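You operate a simulated robot arm through the tools that you are given. There is no shell and no other tool.

You are at the controls of a simulated two-armed robot. One attempt, no reset.

## Task
Press the green and orange blocks down into their marked gaps.
Fine: each in the gap with its colour; slide the yellow bridge over them last.

It is judged by the outcome, as a careful person would: the job done as asked, and still so three seconds after it is handed in. It fails if anything else is knocked over, pushed out of place, dropped, spilled or broken.

## Robot
Two 7-joint arms with two-finger grippers on one trunk that stands fixed in place. Base frame: the origin is at the foot of the trunk, x ahead of it, y to its left, z up. Lengths are in cm, angles in rad, forces in N, time in s.
The left shoulder is at [2.5, 21.2, 120.6], the right one opposite. With the tool pointing down near the work surface each hand reaches from about 18 to 76 cm from the base axis, measured 20 degrees to its own side. Payload 2.2 kg a hand.
The tool frame of a hand sits at the grasp point between the pads (the TCP): z along the fingers, y along the line on which they close. The tips reach 1.9 cm beyond it. The gripper opens to 11.6 cm. The gripper's body begins 7 cm behind the TCP.
Orientation is that of the tool frame in the base frame, as [roll, pitch, yaw] about the fixed x, y, z axes, in that order (R = Rz(yaw) Ry(pitch) Rx(roll)). With the fingers straight down and closing along the base's y, the tool's x points along the base's -x, its y along +y and its z along -z.

## Interface
- The arms move only by the tool step_arm. It takes "left_targets", "right_targets" or both (then of equal length, played together; a hand with none holds still); each is one flat list of numbers, 7 for each row, row after row: the turn, a rotation vector about the tool's x, y, z in rad, then the shift along the tool's x, y, z in mm, then the opening, from 0 (shut) to 1 (fully open). In form: [ax, ay, az, dx, dy, dz, gripper, ax, ay, az, dx, dy, dz, gripper, ...]. A call has 1 to 20 rows; each row shifts and turns the commanded pose from where the row before left it, along the tool's axes as they then stand. Rows are played at 5 a second. More than 5 cm and 0.15 rad between two rows, or a gripper value outside its range, and nothing of the call is played. A pose out of reach is approached as far as the arm can. The call stops where the force on the tool passes 40 N (or 10 N more than at its start, if that is more) or the arm is blocked; 0.2 s more then pass. Each finger halts on what it meets, pressing with about 34 N; the grip force reading is that of the motor and also rises with nothing between the fingers. The clock runs only during rows and for 0.2 s after the last one: add rows that do not move to give the fingers time. The reply holds the time, the measured pose of the TCP, the force on the tool along the base axes, the opening and the grip force, in the units named above and with some noise, with the torque about the TCP (base axes, N m) and any sound that the robot's microphone picked up, and new pictures: "show" is both (left out), scene, wrist or none (wrist: the cameras of the hands that moved).
- Cameras (640 x 400 px; columns grow to the right, rows downward): "scene" is now at [11.38, -6.4, 138.61]; the picture's right is [-0.65, -0.76, 0.00], its down [-0.37, 0.32, -0.87] and it looks along [0.66, -0.56, -0.49] (base axes); focal length 298 px, centre (320, 200). "left" rides on the left gripper at [6.9, 1.5, -9.7] in its tool frame; the picture's right is [-0.21, 0.98, 0.00], its down [-0.76, -0.17, -0.63] and it looks along [-0.62, -0.14, 0.78] (tool axes); focal length 251 px, centre (320, 200). "right" rides on the right gripper at [6.9, -1.5, -9.7] in its tool frame; the picture's right is [0.21, 0.98, 0.00], its down [-0.76, 0.17, -0.63] and it looks along [-0.62, 0.14, 0.77] (tool axes); focal length 251 px, centre (320, 200). There is no depth. A picture from a camera that has moved, and an enlarged one, comes with that camera's place and axes in the base frame and with its lens.
- lift_body(by): slides the trunk up (or, below 0, down) by that many cm; the arms and the scene camera ride with it, the base frame stays. It gives what a move gives, with no picture.
- pan_tilt(pan, tilt): turns the head with the scene camera to pan (to the left, within 1.396 rad either way) and tilt (down, from -0.506 to 1.204), counted from straight ahead of the robot. It gives what a move gives, and a new picture of the scene camera.
- zoom(camera, box): a new picture of the part [left, top, right, bottom] of that camera's present view, enlarged. The clock stands still meanwhile.
- hand_in(): hands the job in; it is judged then, once.

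Places have to be worked out from the pictures, the camera data and where the tool is seen. Open the grippers and draw the arms clear of the work before you hand the job in, unless the task says otherwise.

The tools are called by a JSON object that holds its "name" and its "arguments". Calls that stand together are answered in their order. step_arm: Moves the arms, as the interface text tells. Its arguments: {"type":"object","properties":{"left_targets":{"type":"array","items":{"type":"number"}},"right_targets":{"type":"array","items":{"type":"number"}},"show":{"type":"string","enum":["both","scene","wrist","none"]}},"required":[]} The other tools are called the same way: lift_body (by) slides the trunk up or down; pan_tilt (pan, tilt) turns the head that bears the scene camera; zoom (camera, box) takes an enlarged picture of a part of a camera's view; hand_in () hands the job in.

At the start:

```text
time_s: 0.0
left_tool_pos: [46.94, -6.12, 119.46]
left_tcp_rot: [-3.141, -0.001, 3.141]
left_wrist_force: [0.2, -0.8, -0.3]
left_wrist_torque: [0.0, -0.01, 0.0]
left_finger_gap: 11.58
left_finger_force: 0.0
right_tool_pos: [35.94, -49.46, 108.85]
right_tcp_rot: [3.139, 0.001, 3.14]
right_wrist_force: [0.2, -1.1, -0.2]
right_wrist_torque: [0.03, -0.02, 0.02]
right_finger_gap: 11.59
right_finger_force: 0.0
trunk travel left (down, up): [-35.0, 14.0]
head pan, tilt: [-0.703, 0.506]
```

scene: 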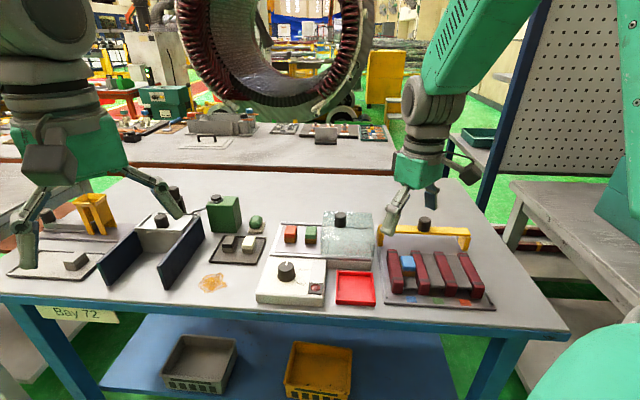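
right: 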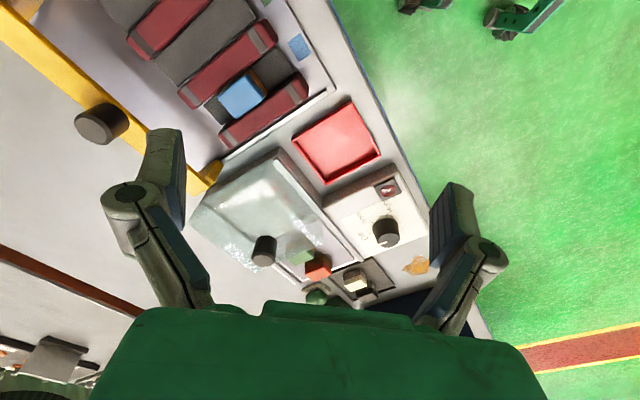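
left: 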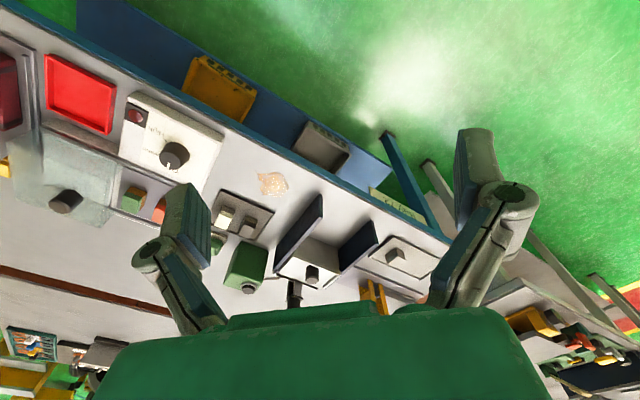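

I'll look closer at the rack with the dark-red walls, the tray holding the orange and green blocks, and the yellow bridge before moving anything.

{"name": "zoom", "arguments": {"camera": "scene", "box": [360, 200, 520, 320]}}

{"name": "zoom", "arguments": {"camera": "scene", "box": [240, 190, 400, 310]}}

{"name": "zoom", "arguments": {"camera": "right", "box": [180, 120, 460, 310]}}

```text
3.33 times, centred on (440, 260) of scene
camera zoom: at [11.38, -6.4, 138.61], right [-0.65, -0.76, 0.0], down [-0.37, 0.32, -0.87], along [0.66, -0.56, -0.49], focal length 992 px, centre (-80, 0)
```

zoom: 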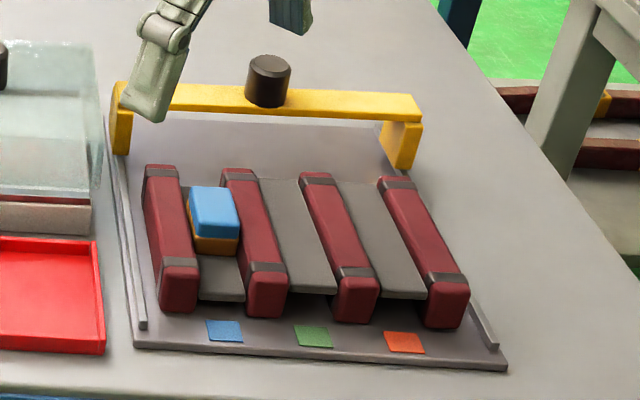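

```text
3.33 times, centred on (320, 250) of scene
camera zoom: at [11.38, -6.4, 138.61], right [-0.65, -0.76, 0.0], down [-0.37, 0.32, -0.87], along [0.66, -0.56, -0.49], focal length 992 px, centre (320, 33)
```

zoom: 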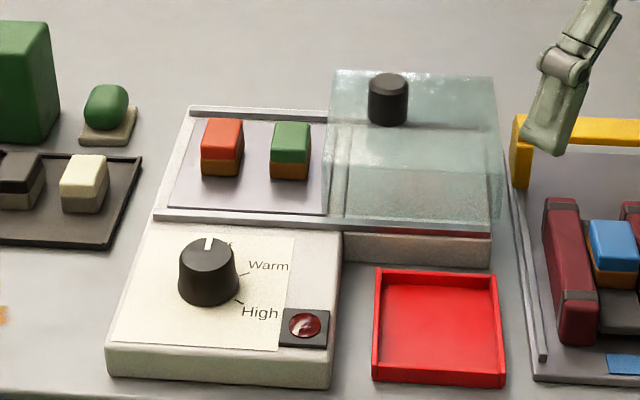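

```text
2.11 times, centred on (320, 215) of right
camera zoom: at [28.83, -50.98, 118.64], right [-0.21, 0.98, 0.0], down [0.76, 0.16, 0.63], along [0.62, 0.14, -0.77], focal length 529 px, centre (320, 168)
```

zoom: 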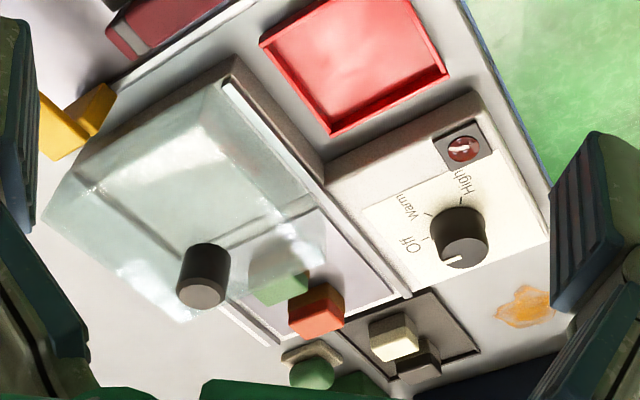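

The table lies at about 45° to the robot, with the rack's colour marks near (34,-52), (30,-56) and (26,-60) at z≈87.5, so I need a closer look. I'll move the right hand back over the rack's front edge and yaw it 45° so its camera looks straight along the gaps.

{"name": "step_arm", "arguments": {"right_targets": [0, 0, 0, 32.3, -22.7, 18, 1, 0, 0, 0, 32.3, -22.7, 18, 1, 0, 0, 0, 32.3, -22.7, 18, 1, 0, 0, 0.1309, 0, 0, 0, 1, 0, 0, 0.1309, 0, 0, 0, 1, 0, 0, 0.1309, 0, 0, 0, 1, 0, 0, 0.1309, 0, 0, 0, 1, 0, 0, 0.1309, 0, 0, 0, 1, 0, 0, 0.1309, 0, 0, 0, 1, 0, 0, 0, 0, 0, 0, 1], "show": "both"}}

```text
time_s: 2.2
left_tool_pos: [46.69, -5.69, 119.51]
left_tcp_rot: [-3.14, 0.003, -3.14]
left_wrist_force: [0.0, 0.6, 0.7]
left_wrist_torque: [0.02, -0.03, -0.01]
left_finger_gap: 11.58
left_finger_force: 0.0
right_tool_pos: [25.98, -55.93, 103.56]
right_tcp_rot: [3.141, 0.003, 2.356]
right_wrist_force: [0.5, -0.1, -1.2]
right_wrist_torque: [-0.01, 0.02, 0.0]
right_finger_gap: 11.62
right_finger_force: 0.1
trunk travel left (down, up): [-35.0, 14.0]
head pan, tilt: [-0.703, 0.506]
camera scene: at [11.34, -6.2, 138.62], right [-0.65, -0.76, 0.0], down [-0.37, 0.32, -0.87], along [0.67, -0.57, -0.49], focal length 298 px, centre (320, 200)
camera right: at [19.75, -52.16, 113.42], right [0.54, 0.84, 0.0], down [0.65, -0.42, 0.63], along [0.53, -0.34, -0.77], focal length 251 px, centre (320, 200)
```

scene: 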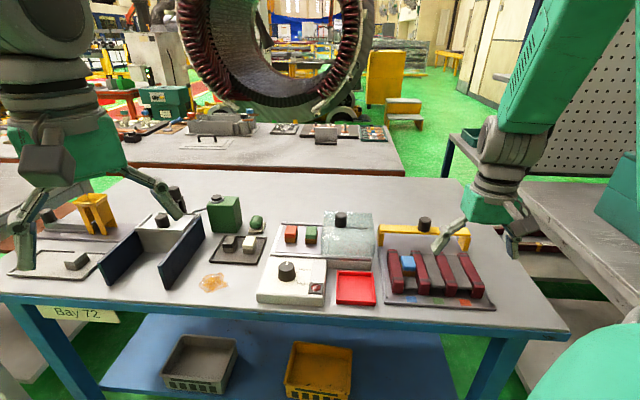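
right: 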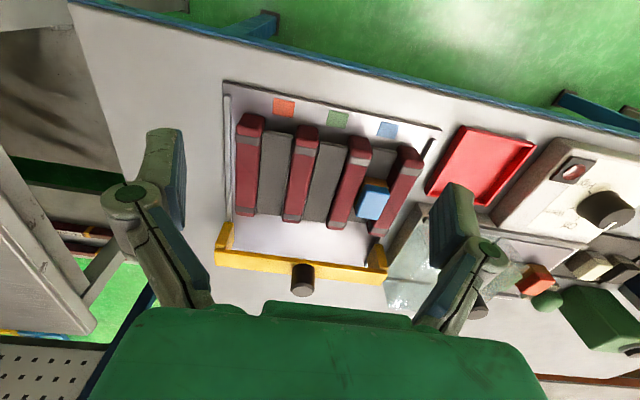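

The wrist camera now sees the whole rack, so I'll enlarge that part for detail.

{"name": "zoom", "arguments": {"camera": "right", "box": [205, 75, 445, 225]}}

{"name": "zoom", "arguments": {"camera": "right", "box": [300, 110, 440, 198]}}

{"name": "zoom", "arguments": {"camera": "right", "box": [205, 200, 405, 325]}}

{"name": "zoom", "arguments": {"camera": "scene", "box": [365, 205, 509, 295]}}

```text
2.67 times, centred on (325, 150) of right
camera zoom: at [19.75, -52.16, 113.42], right [0.54, 0.84, 0.0], down [0.65, -0.42, 0.63], along [0.53, -0.34, -0.77], focal length 670 px, centre (307, 333)
```

zoom: 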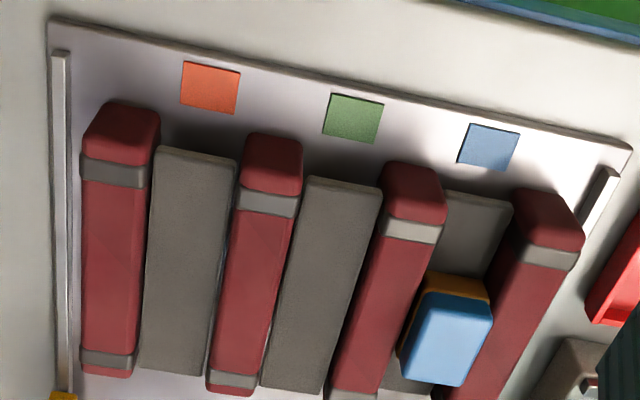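

```text
4.55 times, centred on (370, 154) of right
camera zoom: at [19.75, -52.16, 113.42], right [0.54, 0.84, 0.0], down [0.65, -0.42, 0.63], along [0.53, -0.34, -0.77], focal length 1143 px, centre (93, 409)
```

zoom: 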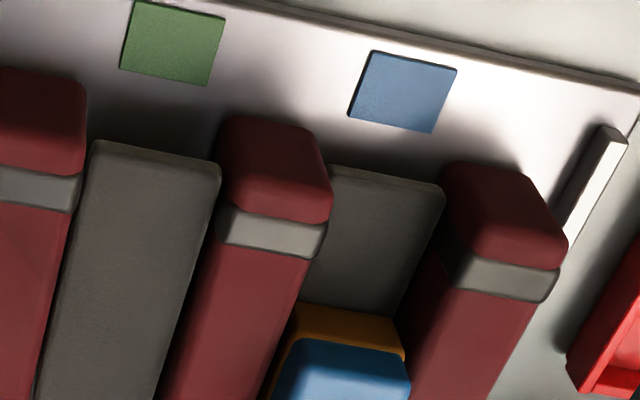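

```text
3.20 times, centred on (305, 262) of right
camera zoom: at [19.75, -52.16, 113.42], right [0.54, 0.84, 0.0], down [0.65, -0.42, 0.63], along [0.53, -0.34, -0.77], focal length 805 px, centre (368, 0)
```

zoom: 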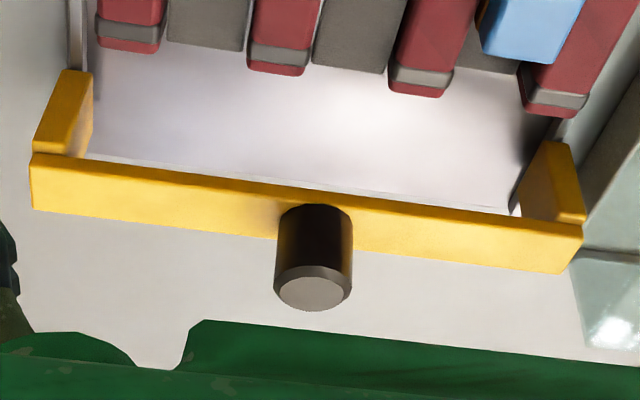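

```text
4.44 times, centred on (437, 250) of scene
camera zoom: at [11.34, -6.2, 138.62], right [-0.65, -0.76, 0.0], down [-0.37, 0.32, -0.87], along [0.67, -0.57, -0.49], focal length 1323 px, centre (-200, -22)
```

zoom: 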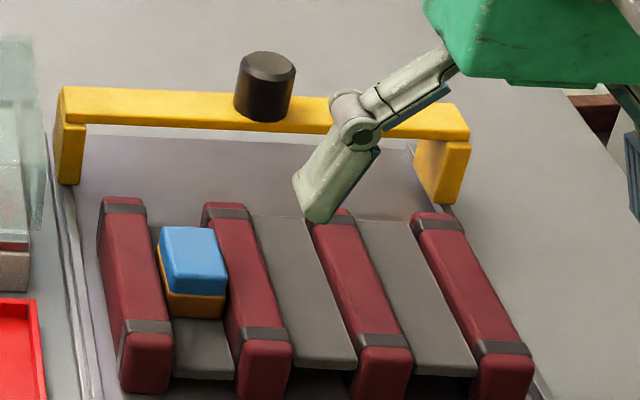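

The colour marks come out at a steady 5.7 cm pitch with the rack square at 45°. I'll zoom further on the blue example block, the waiting blocks, the glass cover and the heater knob.

{"name": "zoom", "arguments": {"camera": "scene", "box": [385, 240, 449, 280]}}

{"name": "zoom", "arguments": {"camera": "scene", "box": [270, 212, 350, 262]}}

{"name": "zoom", "arguments": {"camera": "scene", "box": [300, 205, 396, 265]}}

{"name": "zoom", "arguments": {"camera": "scene", "box": [255, 250, 351, 310]}}

```text
10.00 times, centred on (417, 260) of scene
camera zoom: at [11.34, -6.2, 138.62], right [-0.65, -0.76, 0.0], down [-0.37, 0.32, -0.87], along [0.67, -0.57, -0.49], focal length 2976 px, centre (-650, -400)
```

zoom: 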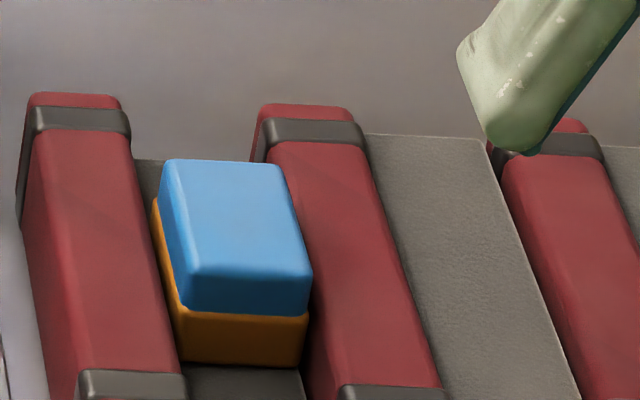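

```text
8.00 times, centred on (310, 237) of scene
camera zoom: at [11.34, -6.2, 138.62], right [-0.65, -0.76, 0.0], down [-0.37, 0.32, -0.87], along [0.67, -0.57, -0.49], focal length 2381 px, centre (400, -96)
```

zoom: 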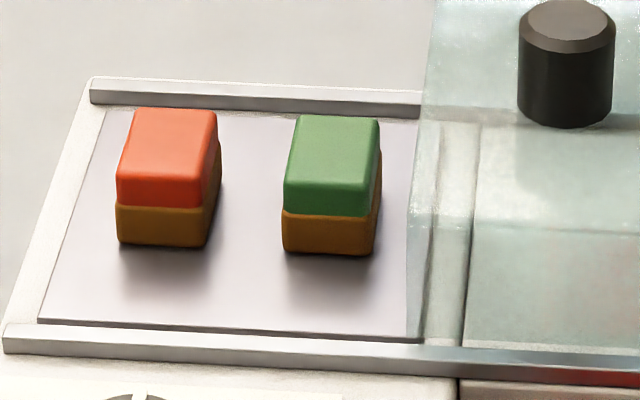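

```text
6.67 times, centred on (348, 235) of scene
camera zoom: at [11.34, -6.2, 138.62], right [-0.65, -0.76, 0.0], down [-0.37, 0.32, -0.87], along [0.67, -0.57, -0.49], focal length 1984 px, centre (133, -33)
```

zoom: 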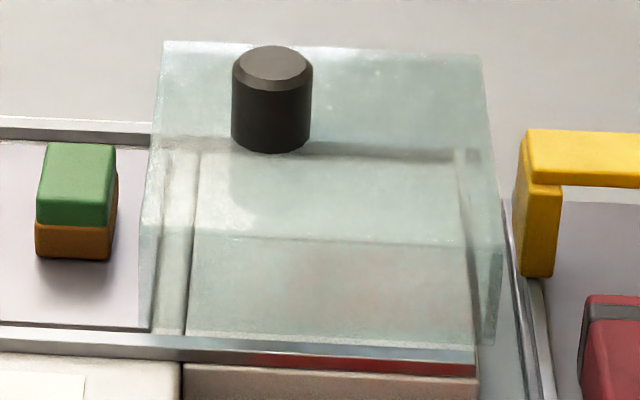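

```text
6.67 times, centred on (303, 280) of scene
camera zoom: at [11.34, -6.2, 138.62], right [-0.65, -0.76, 0.0], down [-0.37, 0.32, -0.87], along [0.67, -0.57, -0.49], focal length 1984 px, centre (433, -333)
```

zoom: 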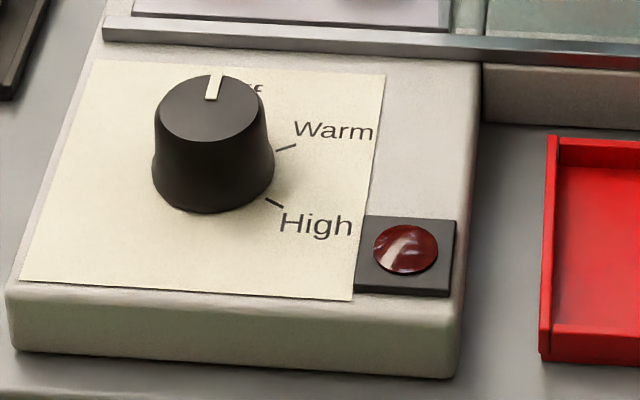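

The heater is off, and the blocks measure about 3.0 (across the bars) × 4 × 3 cm, with bar tops around z≈90. To keep the wrist camera away from the glass cover's knob, I want the fingers closing along the bars at yaw 45°, so I'll test whether the right wrist can turn that far.

{"name": "step_arm", "arguments": {"right_targets": [0, 0, 0.1309, 0, 0, 0, 1, 0, 0, 0.1309, 0, 0, 0, 1, 0, 0, 0.1309, 0, 0, 0, 1, 0, 0, 0.1309, 0, 0, 0, 1, 0, 0, 0.1309, 0, 0, 0, 1, 0, 0, 0.1309, 0, 0, 0, 1, 0, 0, 0.1309, 0, 0, 0, 1, 0, 0, 0.1309, 0, 0, 0, 1, 0, 0, 0.1309, 0, 0, 0, 1, 0, 0, 0.1309, 0, 0, 0, 1, 0, 0, 0.1309, 0, 0, 0, 1, 0, 0, 0.1309, 0, 0, 0, 1, 0, 0, 0, 0, 0, 0, 1], "show": "both"}}

```text
time_s: 5.0
left_tool_pos: [46.67, -5.91, 119.54]
left_tcp_rot: [-3.141, 0.002, -3.141]
left_wrist_force: [-0.7, 1.0, -1.0]
left_wrist_torque: [0.02, -0.02, 0.0]
left_finger_gap: 11.59
left_finger_force: 0.1
right_tool_pos: [25.98, -55.96, 103.59]
right_tcp_rot: [3.14, -0.002, 0.784]
right_wrist_force: [0.3, -0.5, 0.0]
right_wrist_torque: [-0.02, 0.01, -0.03]
right_finger_gap: 11.61
right_finger_force: 0.0
trunk travel left (down, up): [-35.0, 14.0]
head pan, tilt: [-0.703, 0.506]
camera scene: at [11.36, -6.42, 138.61], right [-0.65, -0.76, 0.0], down [-0.37, 0.32, -0.87], along [0.66, -0.56, -0.49], focal length 298 px, centre (320, 200)
camera right: at [29.51, -50.12, 113.41], right [0.84, -0.54, 0.0], down [-0.42, -0.65, 0.63], along [-0.34, -0.53, -0.78], focal length 251 px, centre (320, 200)
```

scene: 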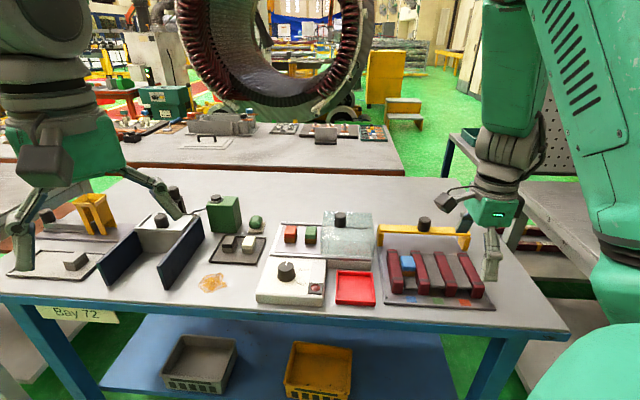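
right: 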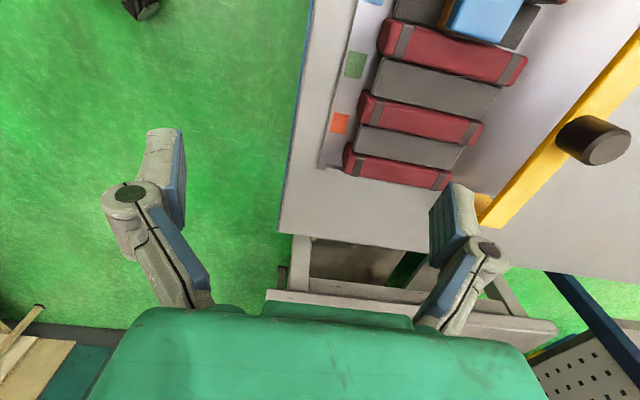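

Yaw 45° is reachable, so I'll raise the right hand a little and carry it over to a point above the orange block. The left hand moves away to the left at the same time to free the space.

{"name": "step_arm", "arguments": {"right_targets": [0, 0, 0, 0, 0, -40, 1, 0, 0, 0, 42.4, 22.7, 0, 1, 0, 0, 0, 42.4, 22.7, 0, 1, 0, 0, 0, 42.4, 22.7, 0, 1, 0, 0, 0, 42.4, 22.7, 0, 1, 0, 0, 0, 42.4, 22.7, 0, 1, 0, 0, 0, 42.4, 22.7, 0, 1, 0, 0, 0, 42.4, 22.7, 0, 1, 0, 0, 0, 42.4, 22.7, 0, 1, 0, 0, 0, 42.4, 22.7, 0, 1, 0, 0, 0, 0, 0, 0, 1], "left_targets": [0, 0, 0, 0, 40, 0, 1, 0, 0, 0, 0, 40, 0, 1, 0, 0, 0, 0, 40, 0, 1, 0, 0, 0, 0, 40, 0, 1, 0, 0, 0, 0, 40, 0, 1, 0, 0, 0, 0, 0, 0, 1, 0, 0, 0, 0, 0, 0, 1, 0, 0, 0, 0, 0, 0, 1, 0, 0, 0, 0, 0, 0, 1, 0, 0, 0, 0, 0, 0, 1, 0, 0, 0, 0, 0, 0, 1], "show": "both"}}

```text
time_s: 7.4
left_tool_pos: [46.5, 14.23, 119.54]
left_tcp_rot: [-3.141, 0.004, 3.142]
left_wrist_force: [-1.5, -0.5, -0.2]
left_wrist_torque: [0.02, 0.02, -0.03]
left_finger_gap: 11.59
left_finger_force: 0.1
right_tool_pos: [67.41, -43.52, 107.87]
right_tcp_rot: [3.14, -0.002, 0.783]
right_wrist_force: [0.7, 0.2, 0.5]
right_wrist_torque: [0.01, -0.02, -0.03]
right_finger_gap: 11.6
right_finger_force: 0.0
trunk travel left (down, up): [-35.0, 14.0]
head pan, tilt: [-0.703, 0.506]
camera scene: at [11.45, -6.13, 138.62], right [-0.65, -0.76, 0.0], down [-0.37, 0.32, -0.87], along [0.66, -0.57, -0.49], focal length 298 px, centre (320, 200)
camera right: at [70.94, -37.58, 117.69], right [0.84, -0.54, 0.0], down [-0.42, -0.65, 0.63], along [-0.34, -0.53, -0.78], focal length 251 px, centre (320, 200)
camera left: at [39.66, 15.95, 129.18], right [0.21, 0.98, 0.0], down [0.75, -0.17, 0.64], along [0.62, -0.14, -0.77], focal length 251 px, centre (320, 200)
```

scene: 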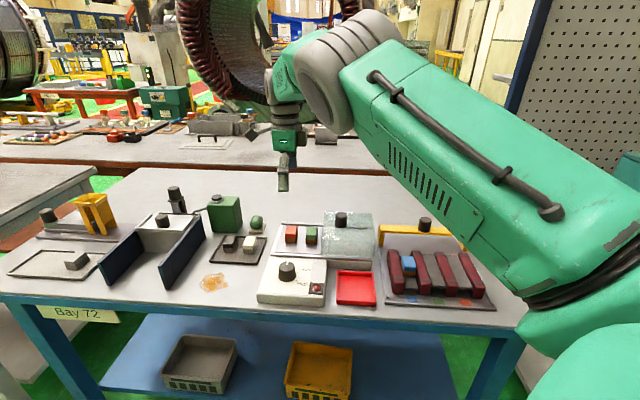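
right: 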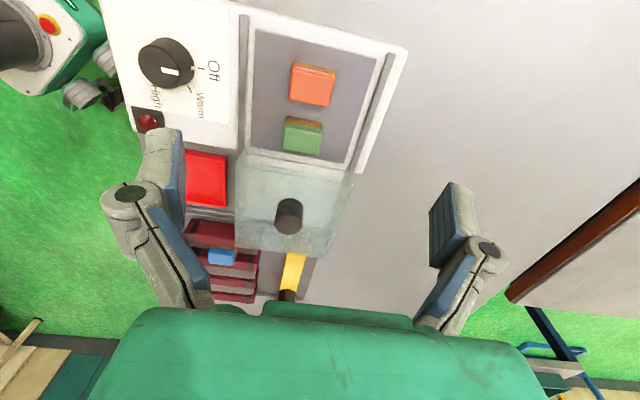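
left: 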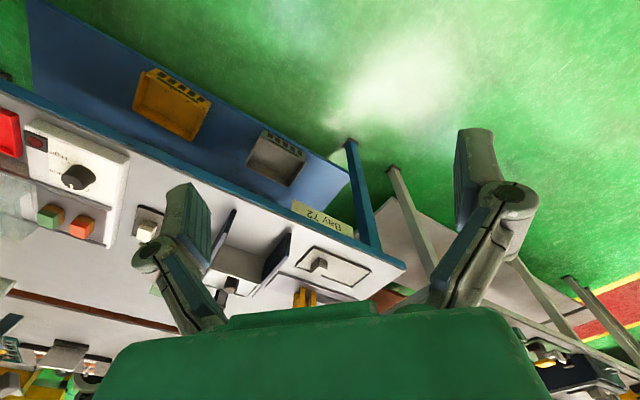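

The hand is reached and nearly above the orange block. I'll zoom the wrist view to measure the offsets of both blocks from the tool axis.

{"name": "zoom", "arguments": {"camera": "right", "box": [240, 40, 400, 140]}}

{"name": "zoom", "arguments": {"camera": "right", "box": [270, 55, 350, 105]}}

{"name": "zoom", "arguments": {"camera": "right", "box": [180, 140, 340, 300]}}

```text
4.00 times, centred on (320, 90) of right
camera zoom: at [70.94, -37.58, 117.69], right [0.84, -0.54, 0.0], down [-0.42, -0.65, 0.63], along [-0.34, -0.53, -0.78], focal length 1006 px, centre (320, 640)
```

zoom: 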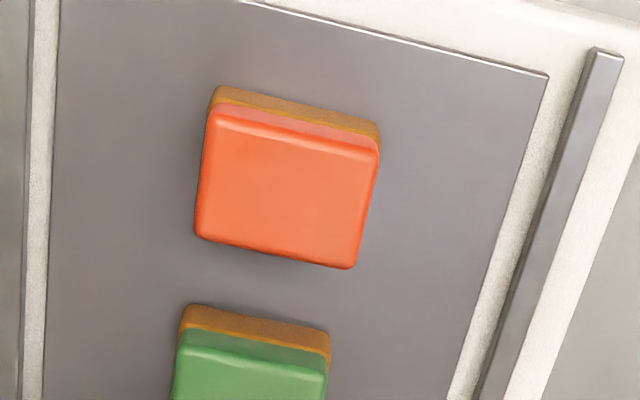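

```text
8.00 times, centred on (310, 80) of right
camera zoom: at [70.94, -37.58, 117.69], right [0.84, -0.54, 0.0], down [-0.42, -0.65, 0.63], along [-0.34, -0.53, -0.78], focal length 2012 px, centre (400, 1160)
```

zoom: 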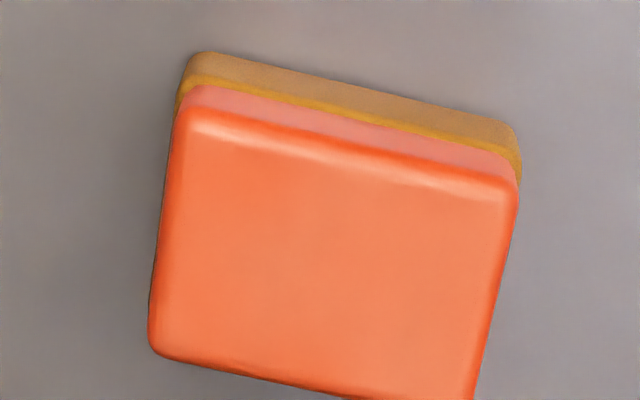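

```text
2.50 times, centred on (260, 220) of right
camera zoom: at [70.94, -37.58, 117.69], right [0.84, -0.54, 0.0], down [-0.42, -0.65, 0.63], along [-0.34, -0.53, -0.78], focal length 629 px, centre (470, 150)
```

zoom: 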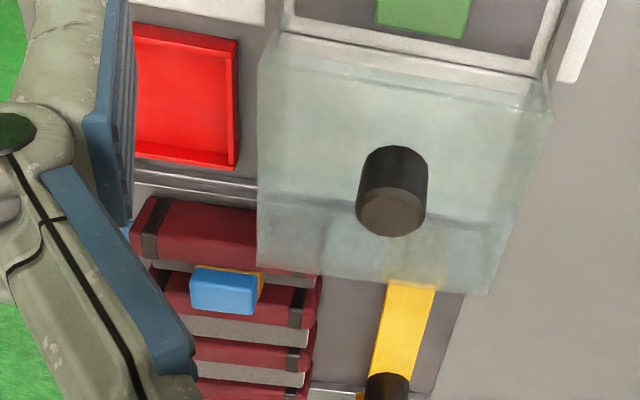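

The orange cap is centred about 0.2 cm in −x and 0.8 cm in −y from the tool axis and is squarely aligned. I'll shift by that, narrow the opening to about 7 cm to clear the tray rails, and descend 8 cm to re-measure.

{"name": "step_arm", "arguments": {"right_targets": [0, 0, 0, -1.6, -8.3, 0, 0.6, 0, 0, 0, 0, 0, 40, 0.6, 0, 0, 0, 0, 0, 40, 0.6, 0, 0, 0, 0, 0, 0, 0.6], "show": "wrist"}}

{"name": "zoom", "arguments": {"camera": "right", "box": [240, 60, 400, 160]}}

{"name": "zoom", "arguments": {"camera": "scene", "box": [250, 190, 378, 270]}}

```text
time_s: 8.4
left_tool_pos: [46.52, 14.19, 119.56]
left_tcp_rot: [3.14, 0.004, -3.14]
left_wrist_force: [0.6, 0.3, 0.6]
left_wrist_torque: [-0.02, 0.0, -0.02]
left_finger_gap: 11.62
left_finger_force: 0.0
right_tool_pos: [66.64, -43.08, 99.78]
right_tcp_rot: [3.138, -0.002, 0.784]
right_wrist_force: [-0.2, -0.6, -0.7]
right_wrist_torque: [0.01, -0.05, 0.02]
right_finger_gap: 6.98
right_finger_force: 0.0
trunk travel left (down, up): [-35.0, 14.0]
head pan, tilt: [-0.703, 0.506]
camera right: at [70.28, -37.11, 109.6], right [0.84, -0.54, 0.0], down [-0.42, -0.65, 0.63], along [-0.34, -0.53, -0.78], focal length 251 px, centre (320, 200)
```

right: 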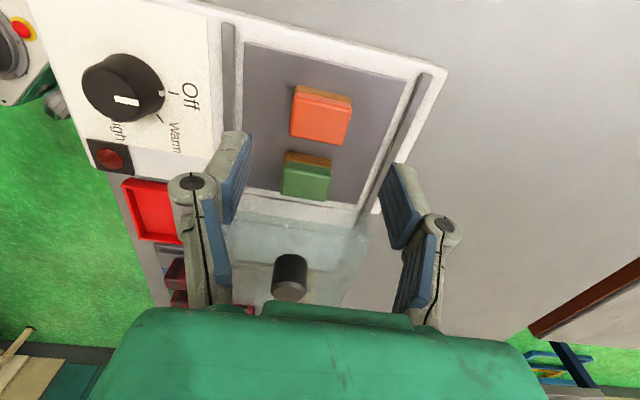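

```text
4.00 times, centred on (320, 110) of right
camera zoom: at [70.28, -37.11, 109.6], right [0.84, -0.54, 0.0], down [-0.42, -0.65, 0.63], along [-0.34, -0.53, -0.78], focal length 1006 px, centre (320, 560)
```

zoom: 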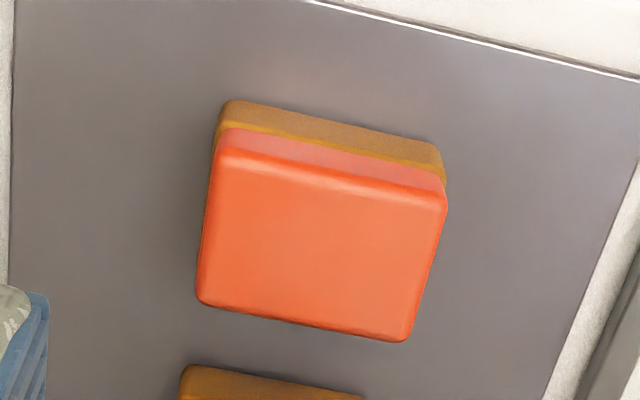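

```text
5.00 times, centred on (314, 230) of scene
camera zoom: at [11.47, -6.27, 138.61], right [-0.65, -0.76, 0.0], down [-0.37, 0.32, -0.87], along [0.66, -0.57, -0.49], focal length 1488 px, centre (350, 50)
```

zoom: 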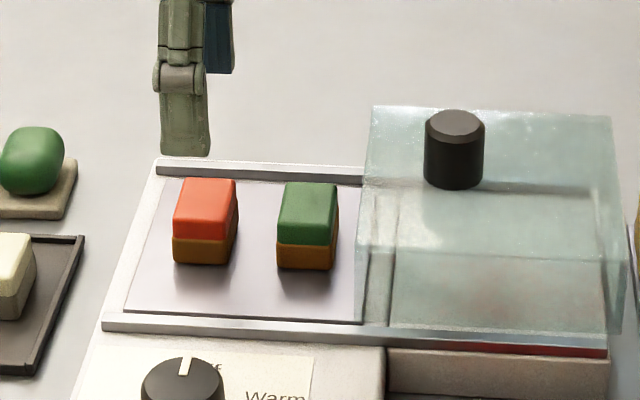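

Comparing the two heights puts the block's top about 7.0 cm below the tool point, centred to within 0.1 cm. I'll descend 7 cm so the pads overlap the block's sides while the tips stay above the tray.

{"name": "step_arm", "arguments": {"right_targets": [0, 0, 0, 1, -0.8, 30, 0.6, 0, 0, 0, 0, 0, 25, 0.6, 0, 0, 0, 0, 0, 15, 0.6, 0, 0, 0, 0, 0, 0, 0.6], "show": "both"}}

{"name": "zoom", "arguments": {"camera": "scene", "box": [270, 200, 350, 250]}}

{"name": "zoom", "arguments": {"camera": "right", "box": [200, 100, 440, 250]}}

```text
time_s: 9.4
left_tool_pos: [46.62, 14.14, 119.48]
left_tcp_rot: [-3.139, 0.002, 3.141]
left_wrist_force: [0.0, -0.7, -0.1]
left_wrist_torque: [0.0, 0.0, -0.03]
left_finger_gap: 11.59
left_finger_force: 0.1
right_tool_pos: [66.82, -42.84, 92.88]
right_tcp_rot: [3.141, -0.001, 0.786]
right_wrist_force: [0.0, 0.1, 0.8]
right_wrist_torque: [0.0, -0.03, 0.01]
right_finger_gap: 6.93
right_finger_force: 0.2
trunk travel left (down, up): [-35.0, 14.0]
head pan, tilt: [-0.703, 0.506]
camera scene: at [11.56, -6.21, 138.6], right [-0.65, -0.76, 0.0], down [-0.37, 0.32, -0.87], along [0.66, -0.57, -0.49], focal length 298 px, centre (320, 200)
camera right: at [70.35, -36.96, 102.57], right [0.84, -0.54, 0.0], down [-0.42, -0.65, 0.63], along [-0.34, -0.53, -0.78], focal length 251 px, centre (320, 200)
```

scene: 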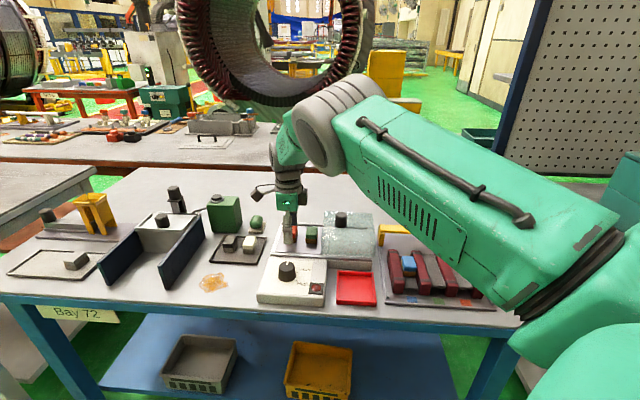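
right: 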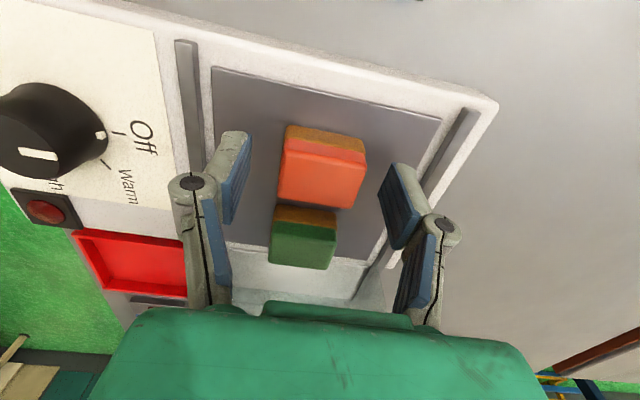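

```text
8.00 times, centred on (310, 225) of scene
camera zoom: at [11.56, -6.21, 138.6], right [-0.65, -0.76, 0.0], down [-0.37, 0.32, -0.87], along [0.66, -0.57, -0.49], focal length 2381 px, centre (400, 0)
```

zoom: 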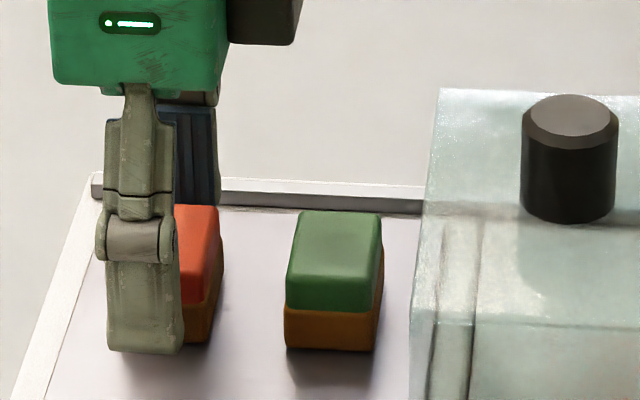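

```text
2.67 times, centred on (320, 175) of right
camera zoom: at [70.35, -36.96, 102.57], right [0.84, -0.54, 0.0], down [-0.42, -0.65, 0.63], along [-0.34, -0.53, -0.78], focal length 670 px, centre (320, 267)
```

zoom: 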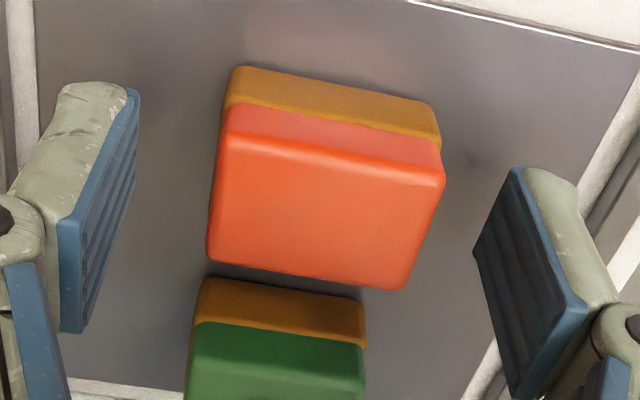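

The pads straddle the orange block evenly, with the block centred in y to under 0.1 cm. I'll close the gripper on it.

{"name": "step_arm", "arguments": {"right_targets": [0, 0, 0, 0, 0, 0, 0.4, 0, 0, 0, 0, 0, 0, 0.2, 0, 0, 0, 0, 0, 0, 0.2, 0, 0, 0, 0, 0, 0, 0.2], "show": "wrist"}}

```text
time_s: 10.4
left_tool_pos: [46.58, 14.23, 119.46]
left_tcp_rot: [-3.139, 0.001, -3.141]
left_wrist_force: [-0.3, -0.4, 0.0]
left_wrist_torque: [0.02, -0.03, 0.0]
left_finger_gap: 11.6
left_finger_force: 0.0
right_tool_pos: [66.77, -42.71, 92.7]
right_tcp_rot: [3.14, -0.001, 0.785]
right_wrist_force: [0.4, 0.4, 0.6]
right_wrist_torque: [0.06, -0.01, 0.02]
right_finger_gap: 4.18
right_finger_force: 34.3
trunk travel left (down, up): [-35.0, 14.0]
head pan, tilt: [-0.703, 0.506]
camera right: at [70.34, -36.97, 102.59], right [0.84, -0.54, 0.0], down [-0.42, -0.65, 0.63], along [-0.34, -0.53, -0.78], focal length 251 px, centre (320, 200)
```

right: 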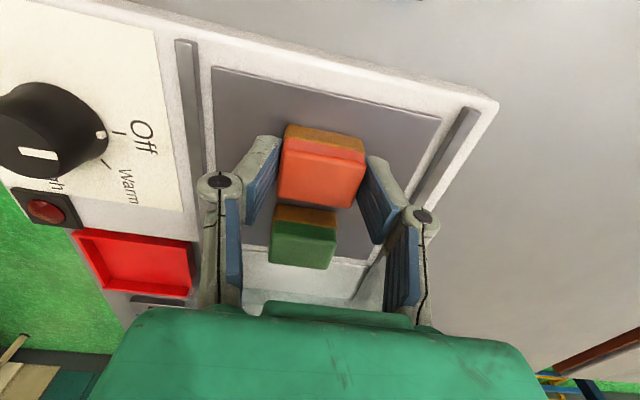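

The gripper halted at 4.2 cm with 34 N, so the orange block is held. I'll lift straight up and check it comes along.

{"name": "step_arm", "arguments": {"right_targets": [0, 0, 0, 0, 0, -20, 0.2, 0, 0, 0, 0, 0, -40, 0.2, 0, 0, 0, 0, 0, -40, 0.2, 0, 0, 0, 0, 0, -40, 0.2, 0, 0, 0, 0, 0, 0, 0.2], "show": "both"}}

```text
time_s: 11.6
left_tool_pos: [46.68, 14.18, 119.42]
left_tcp_rot: [3.142, 0.002, 3.141]
left_wrist_force: [-0.2, -1.0, -0.4]
left_wrist_torque: [-0.04, -0.01, -0.01]
left_finger_gap: 11.59
left_finger_force: 0.0
right_tool_pos: [67.04, -43.0, 106.63]
right_tcp_rot: [3.139, 0.0, 0.785]
right_wrist_force: [-0.5, -0.1, -0.6]
right_wrist_torque: [-0.02, 0.05, 0.0]
right_finger_gap: 4.16
right_finger_force: 34.0
trunk travel left (down, up): [-35.0, 14.0]
head pan, tilt: [-0.703, 0.506]
camera scene: at [11.59, -6.19, 138.59], right [-0.65, -0.76, 0.0], down [-0.37, 0.32, -0.87], along [0.66, -0.57, -0.49], focal length 298 px, centre (320, 200)
camera right: at [70.39, -37.08, 116.45], right [0.84, -0.54, 0.0], down [-0.42, -0.65, 0.63], along [-0.34, -0.53, -0.77], focal length 251 px, centre (320, 200)
```

scene: 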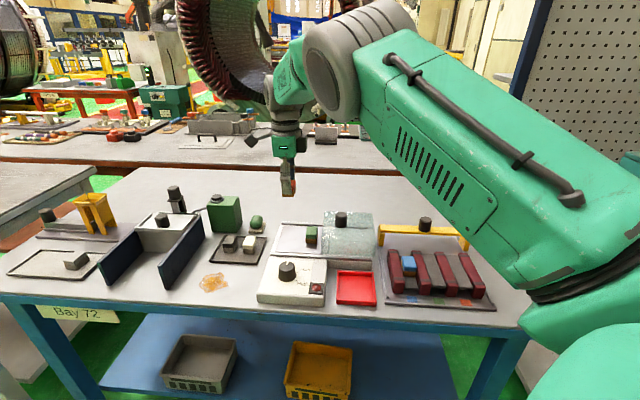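
right: 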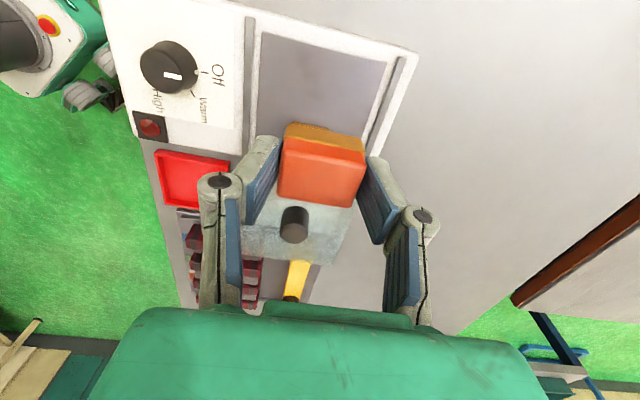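

The orange block is securely held and clear of the tray. I'll carry it at this height across to a point above the orange gap, aiming for the same row as the blue block.

{"name": "step_arm", "arguments": {"right_targets": [0, 0, 0, -46.3, -10.9, 0, 0.2, 0, 0, 0, -46.3, -10.9, 0, 0.2, 0, 0, 0, -46.3, -10.9, 0, 0.2, 0, 0, 0, -46.3, -10.9, 0, 0.2, 0, 0, 0, -46.3, -10.9, 0, 0.2, 0, 0, 0, -46.3, -10.9, 0, 0.2, 0, 0, 0, -46.3, -10.9, 0, 0.2, 0, 0, 0, -46.3, -10.9, 0, 0.2, 0, 0, 0, -46.3, -10.9, 0, 0.2, 0, 0, 0, 0, 0, 0, 0.2], "show": "both"}}

{"name": "zoom", "arguments": {"camera": "right", "box": [200, 0, 440, 150]}}

{"name": "zoom", "arguments": {"camera": "scene", "box": [365, 205, 509, 295]}}

```text
time_s: 13.8
left_tool_pos: [46.8, 14.27, 119.42]
left_tcp_rot: [-3.141, -0.001, -3.141]
left_wrist_force: [-0.1, -0.5, 0.3]
left_wrist_torque: [0.0, 0.0, 0.02]
left_finger_gap: 11.61
left_finger_force: 0.1
right_tool_pos: [30.31, -65.39, 106.55]
right_tcp_rot: [3.14, -0.001, 0.785]
right_wrist_force: [0.6, 0.8, -0.9]
right_wrist_torque: [0.0, 0.02, -0.02]
right_finger_gap: 4.17
right_finger_force: 34.1
trunk travel left (down, up): [-35.0, 14.0]
head pan, tilt: [-0.703, 0.506]
camera scene: at [11.41, -6.45, 138.6], right [-0.65, -0.76, 0.0], down [-0.37, 0.32, -0.87], along [0.66, -0.56, -0.49], focal length 298 px, centre (320, 200)
camera right: at [33.87, -59.54, 116.38], right [0.84, -0.54, 0.0], down [-0.42, -0.65, 0.63], along [-0.34, -0.53, -0.77], focal length 251 px, centre (320, 200)
```

scene: 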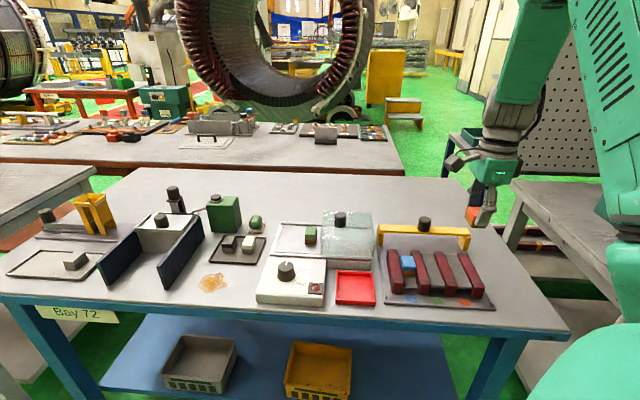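
right: 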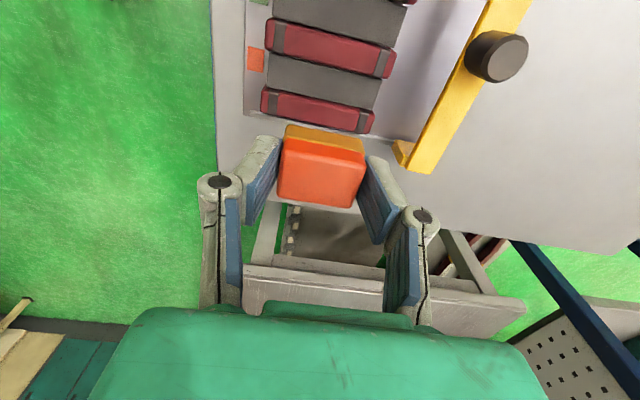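

```text
2.67 times, centred on (320, 75) of right
camera zoom: at [33.87, -59.54, 116.38], right [0.84, -0.54, 0.0], down [-0.42, -0.65, 0.63], along [-0.34, -0.53, -0.77], focal length 670 px, centre (320, 533)
```

zoom: 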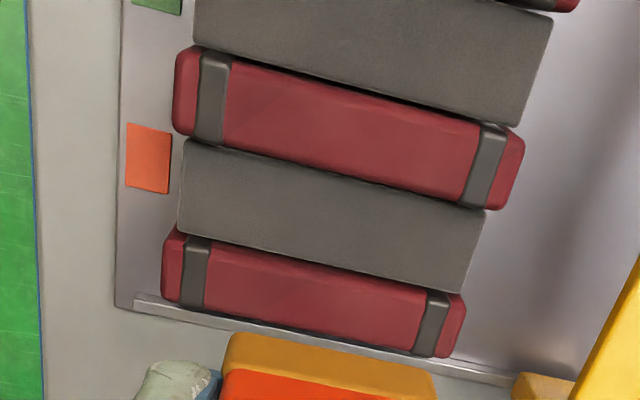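

```text
4.44 times, centred on (437, 250) of scene
camera zoom: at [11.41, -6.45, 138.6], right [-0.65, -0.76, 0.0], down [-0.37, 0.32, -0.87], along [0.66, -0.56, -0.49], focal length 1323 px, centre (-200, -22)
```

zoom: 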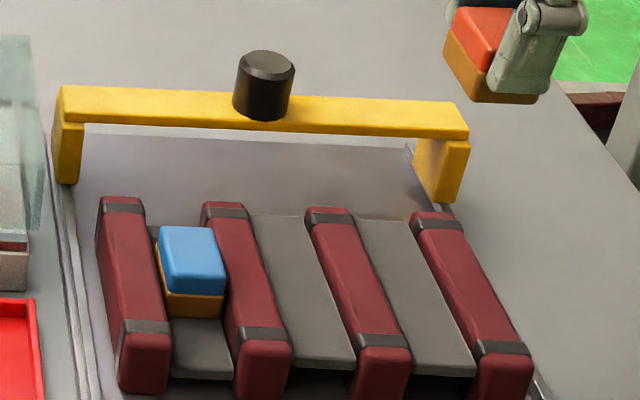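

The tool sits squarely over the orange gap, and slabs 2 and 3 look about 1 cm higher than the slab under blue, so they appear to be sprung floors to press down. I'll zoom in on the held block and the gap edges to refine the alignment.

{"name": "zoom", "arguments": {"camera": "right", "box": [264, 115, 376, 215]}}

{"name": "zoom", "arguments": {"camera": "right", "box": [245, 40, 405, 140]}}

{"name": "zoom", "arguments": {"camera": "scene", "box": [385, 245, 497, 315]}}

```text
4.00 times, centred on (320, 165) of right
camera zoom: at [33.87, -59.54, 116.38], right [0.84, -0.54, 0.0], down [-0.42, -0.65, 0.63], along [-0.34, -0.53, -0.77], focal length 1006 px, centre (320, 340)
```

zoom: 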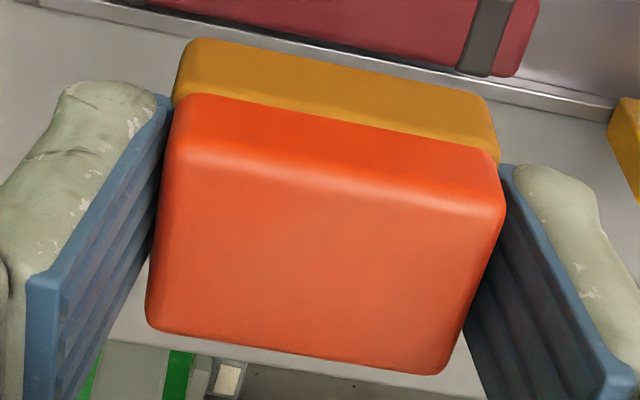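

```text
4.00 times, centred on (325, 90) of right
camera zoom: at [33.87, -59.54, 116.38], right [0.84, -0.54, 0.0], down [-0.42, -0.65, 0.63], along [-0.34, -0.53, -0.77], focal length 1006 px, centre (300, 640)
```

zoom: 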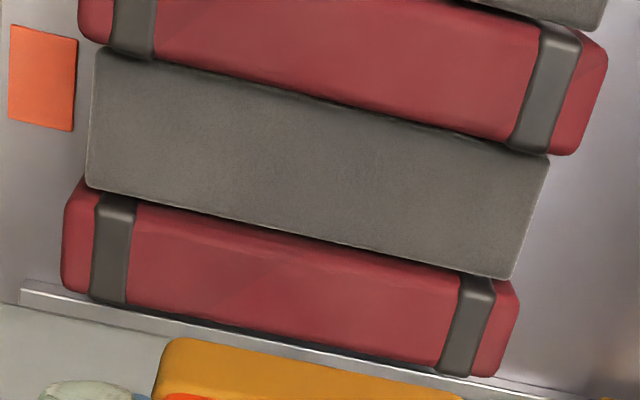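

```text
5.71 times, centred on (441, 280) of scene
camera zoom: at [11.41, -6.45, 138.6], right [-0.65, -0.76, 0.0], down [-0.37, 0.32, -0.87], along [0.66, -0.56, -0.49], focal length 1701 px, centre (-371, -257)
```

zoom: 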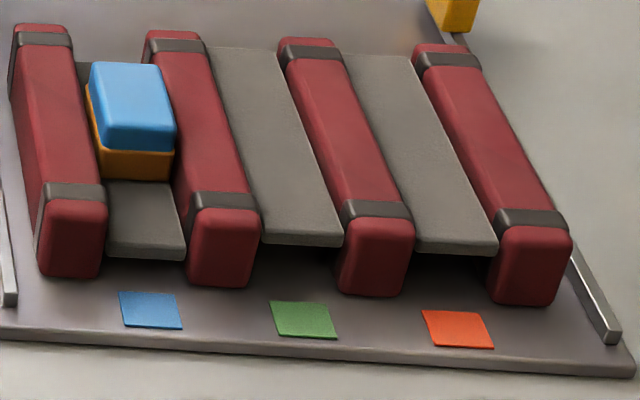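

Combining both wrist views puts the plate at z≈87.0, the raised slab at ≈89.5 and the gap centre 0.35 cm to +x of the tool, while the held block sits 0.12 cm to +x. I'll shift +2.2 mm in x and +9 mm in y and descend 11.5 cm to hover just above the bars.

{"name": "step_arm", "arguments": {"right_targets": [0, 0, 0, 2.2, 9, 25, 0.2, 0, 0, 0, 0, 0, 45, 0.2, 0, 0, 0, 0, 0, 45, 0.2, 0, 0, 0, 0, 0, 0, 0.2, 0, 0, 0, 0, 0, 0, 0.2], "show": "both"}}

{"name": "zoom", "arguments": {"camera": "right", "box": [200, 50, 440, 200]}}

{"name": "zoom", "arguments": {"camera": "scene", "box": [385, 225, 497, 295]}}

```text
time_s: 15.0
left_tool_pos: [46.69, 14.62, 119.51]
left_tcp_rot: [-3.137, 0.003, -3.141]
left_wrist_force: [0.1, 0.3, 1.0]
left_wrist_torque: [0.01, 0.02, 0.0]
left_finger_gap: 11.59
left_finger_force: 0.0
right_tool_pos: [31.13, -65.61, 95.17]
right_tcp_rot: [3.138, 0.001, 0.786]
right_wrist_force: [-1.5, 0.3, -0.9]
right_wrist_torque: [-0.01, 0.02, 0.01]
right_finger_gap: 4.15
right_finger_force: 33.9
trunk travel left (down, up): [-35.0, 14.0]
head pan, tilt: [-0.703, 0.506]
camera scene: at [11.37, -6.11, 138.62], right [-0.65, -0.76, 0.0], down [-0.37, 0.32, -0.87], along [0.66, -0.57, -0.49], focal length 298 px, centre (320, 200)
camera right: at [34.65, -59.73, 104.97], right [0.84, -0.54, 0.0], down [-0.42, -0.65, 0.63], along [-0.34, -0.53, -0.77], focal length 251 px, centre (320, 200)
```

scene: 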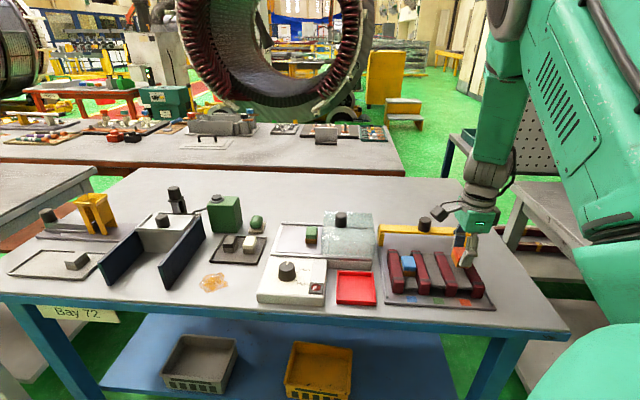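
right: 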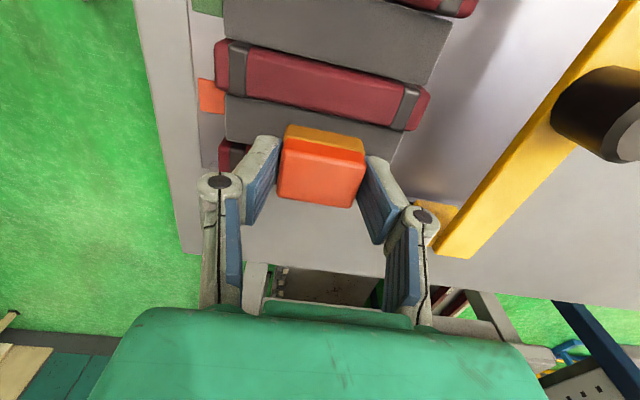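

```text
2.67 times, centred on (320, 125) of right
camera zoom: at [34.65, -59.73, 104.97], right [0.84, -0.54, 0.0], down [-0.42, -0.65, 0.63], along [-0.34, -0.53, -0.77], focal length 670 px, centre (320, 400)
```

zoom: 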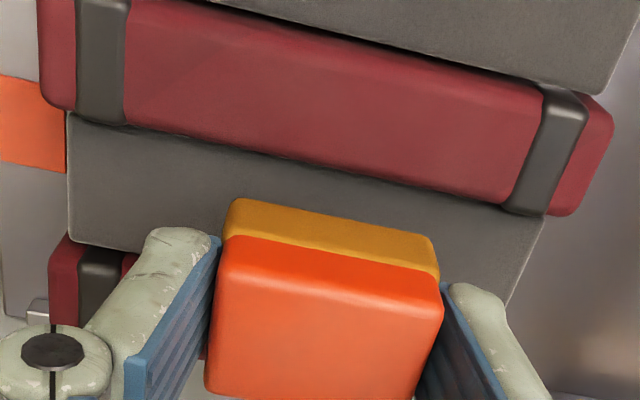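

```text
5.71 times, centred on (441, 260) of scene
camera zoom: at [11.37, -6.11, 138.62], right [-0.65, -0.76, 0.0], down [-0.37, 0.32, -0.87], along [0.66, -0.57, -0.49], focal length 1701 px, centre (-371, -143)
```

zoom: 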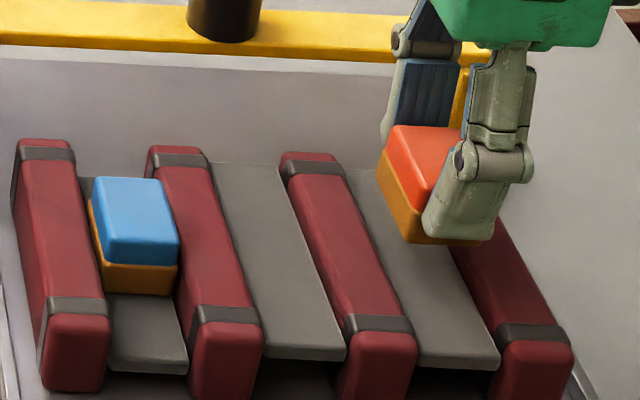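

The block hovers just above the bars. I'll zoom tightly from both cameras to check its sideways alignment with the gap before going in.

{"name": "zoom", "arguments": {"camera": "scene", "box": [440, 235, 504, 275]}}

{"name": "zoom", "arguments": {"camera": "right", "box": [210, 90, 402, 210]}}

```text
10.00 times, centred on (472, 255) of scene
camera zoom: at [11.37, -6.11, 138.62], right [-0.65, -0.76, 0.0], down [-0.37, 0.32, -0.87], along [0.66, -0.57, -0.49], focal length 2976 px, centre (-1200, -350)
```

zoom: 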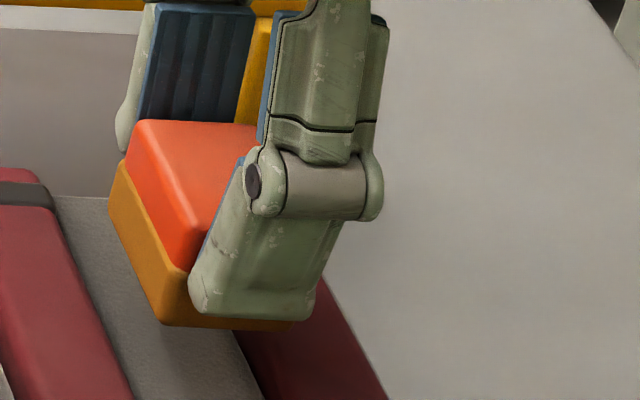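

```text
3.33 times, centred on (306, 150) of right
camera zoom: at [34.65, -59.73, 104.97], right [0.84, -0.54, 0.0], down [-0.42, -0.65, 0.63], along [-0.34, -0.53, -0.77], focal length 838 px, centre (367, 367)
```

zoom: 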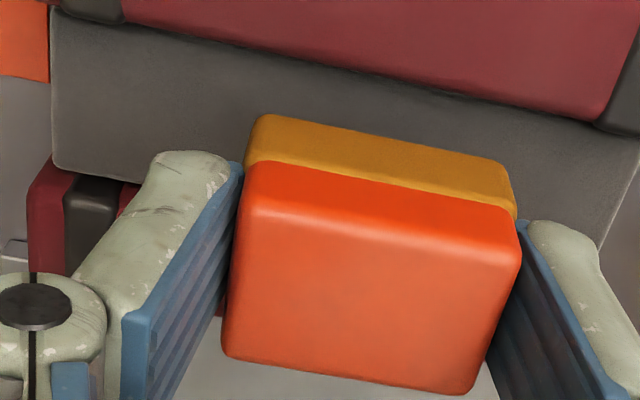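

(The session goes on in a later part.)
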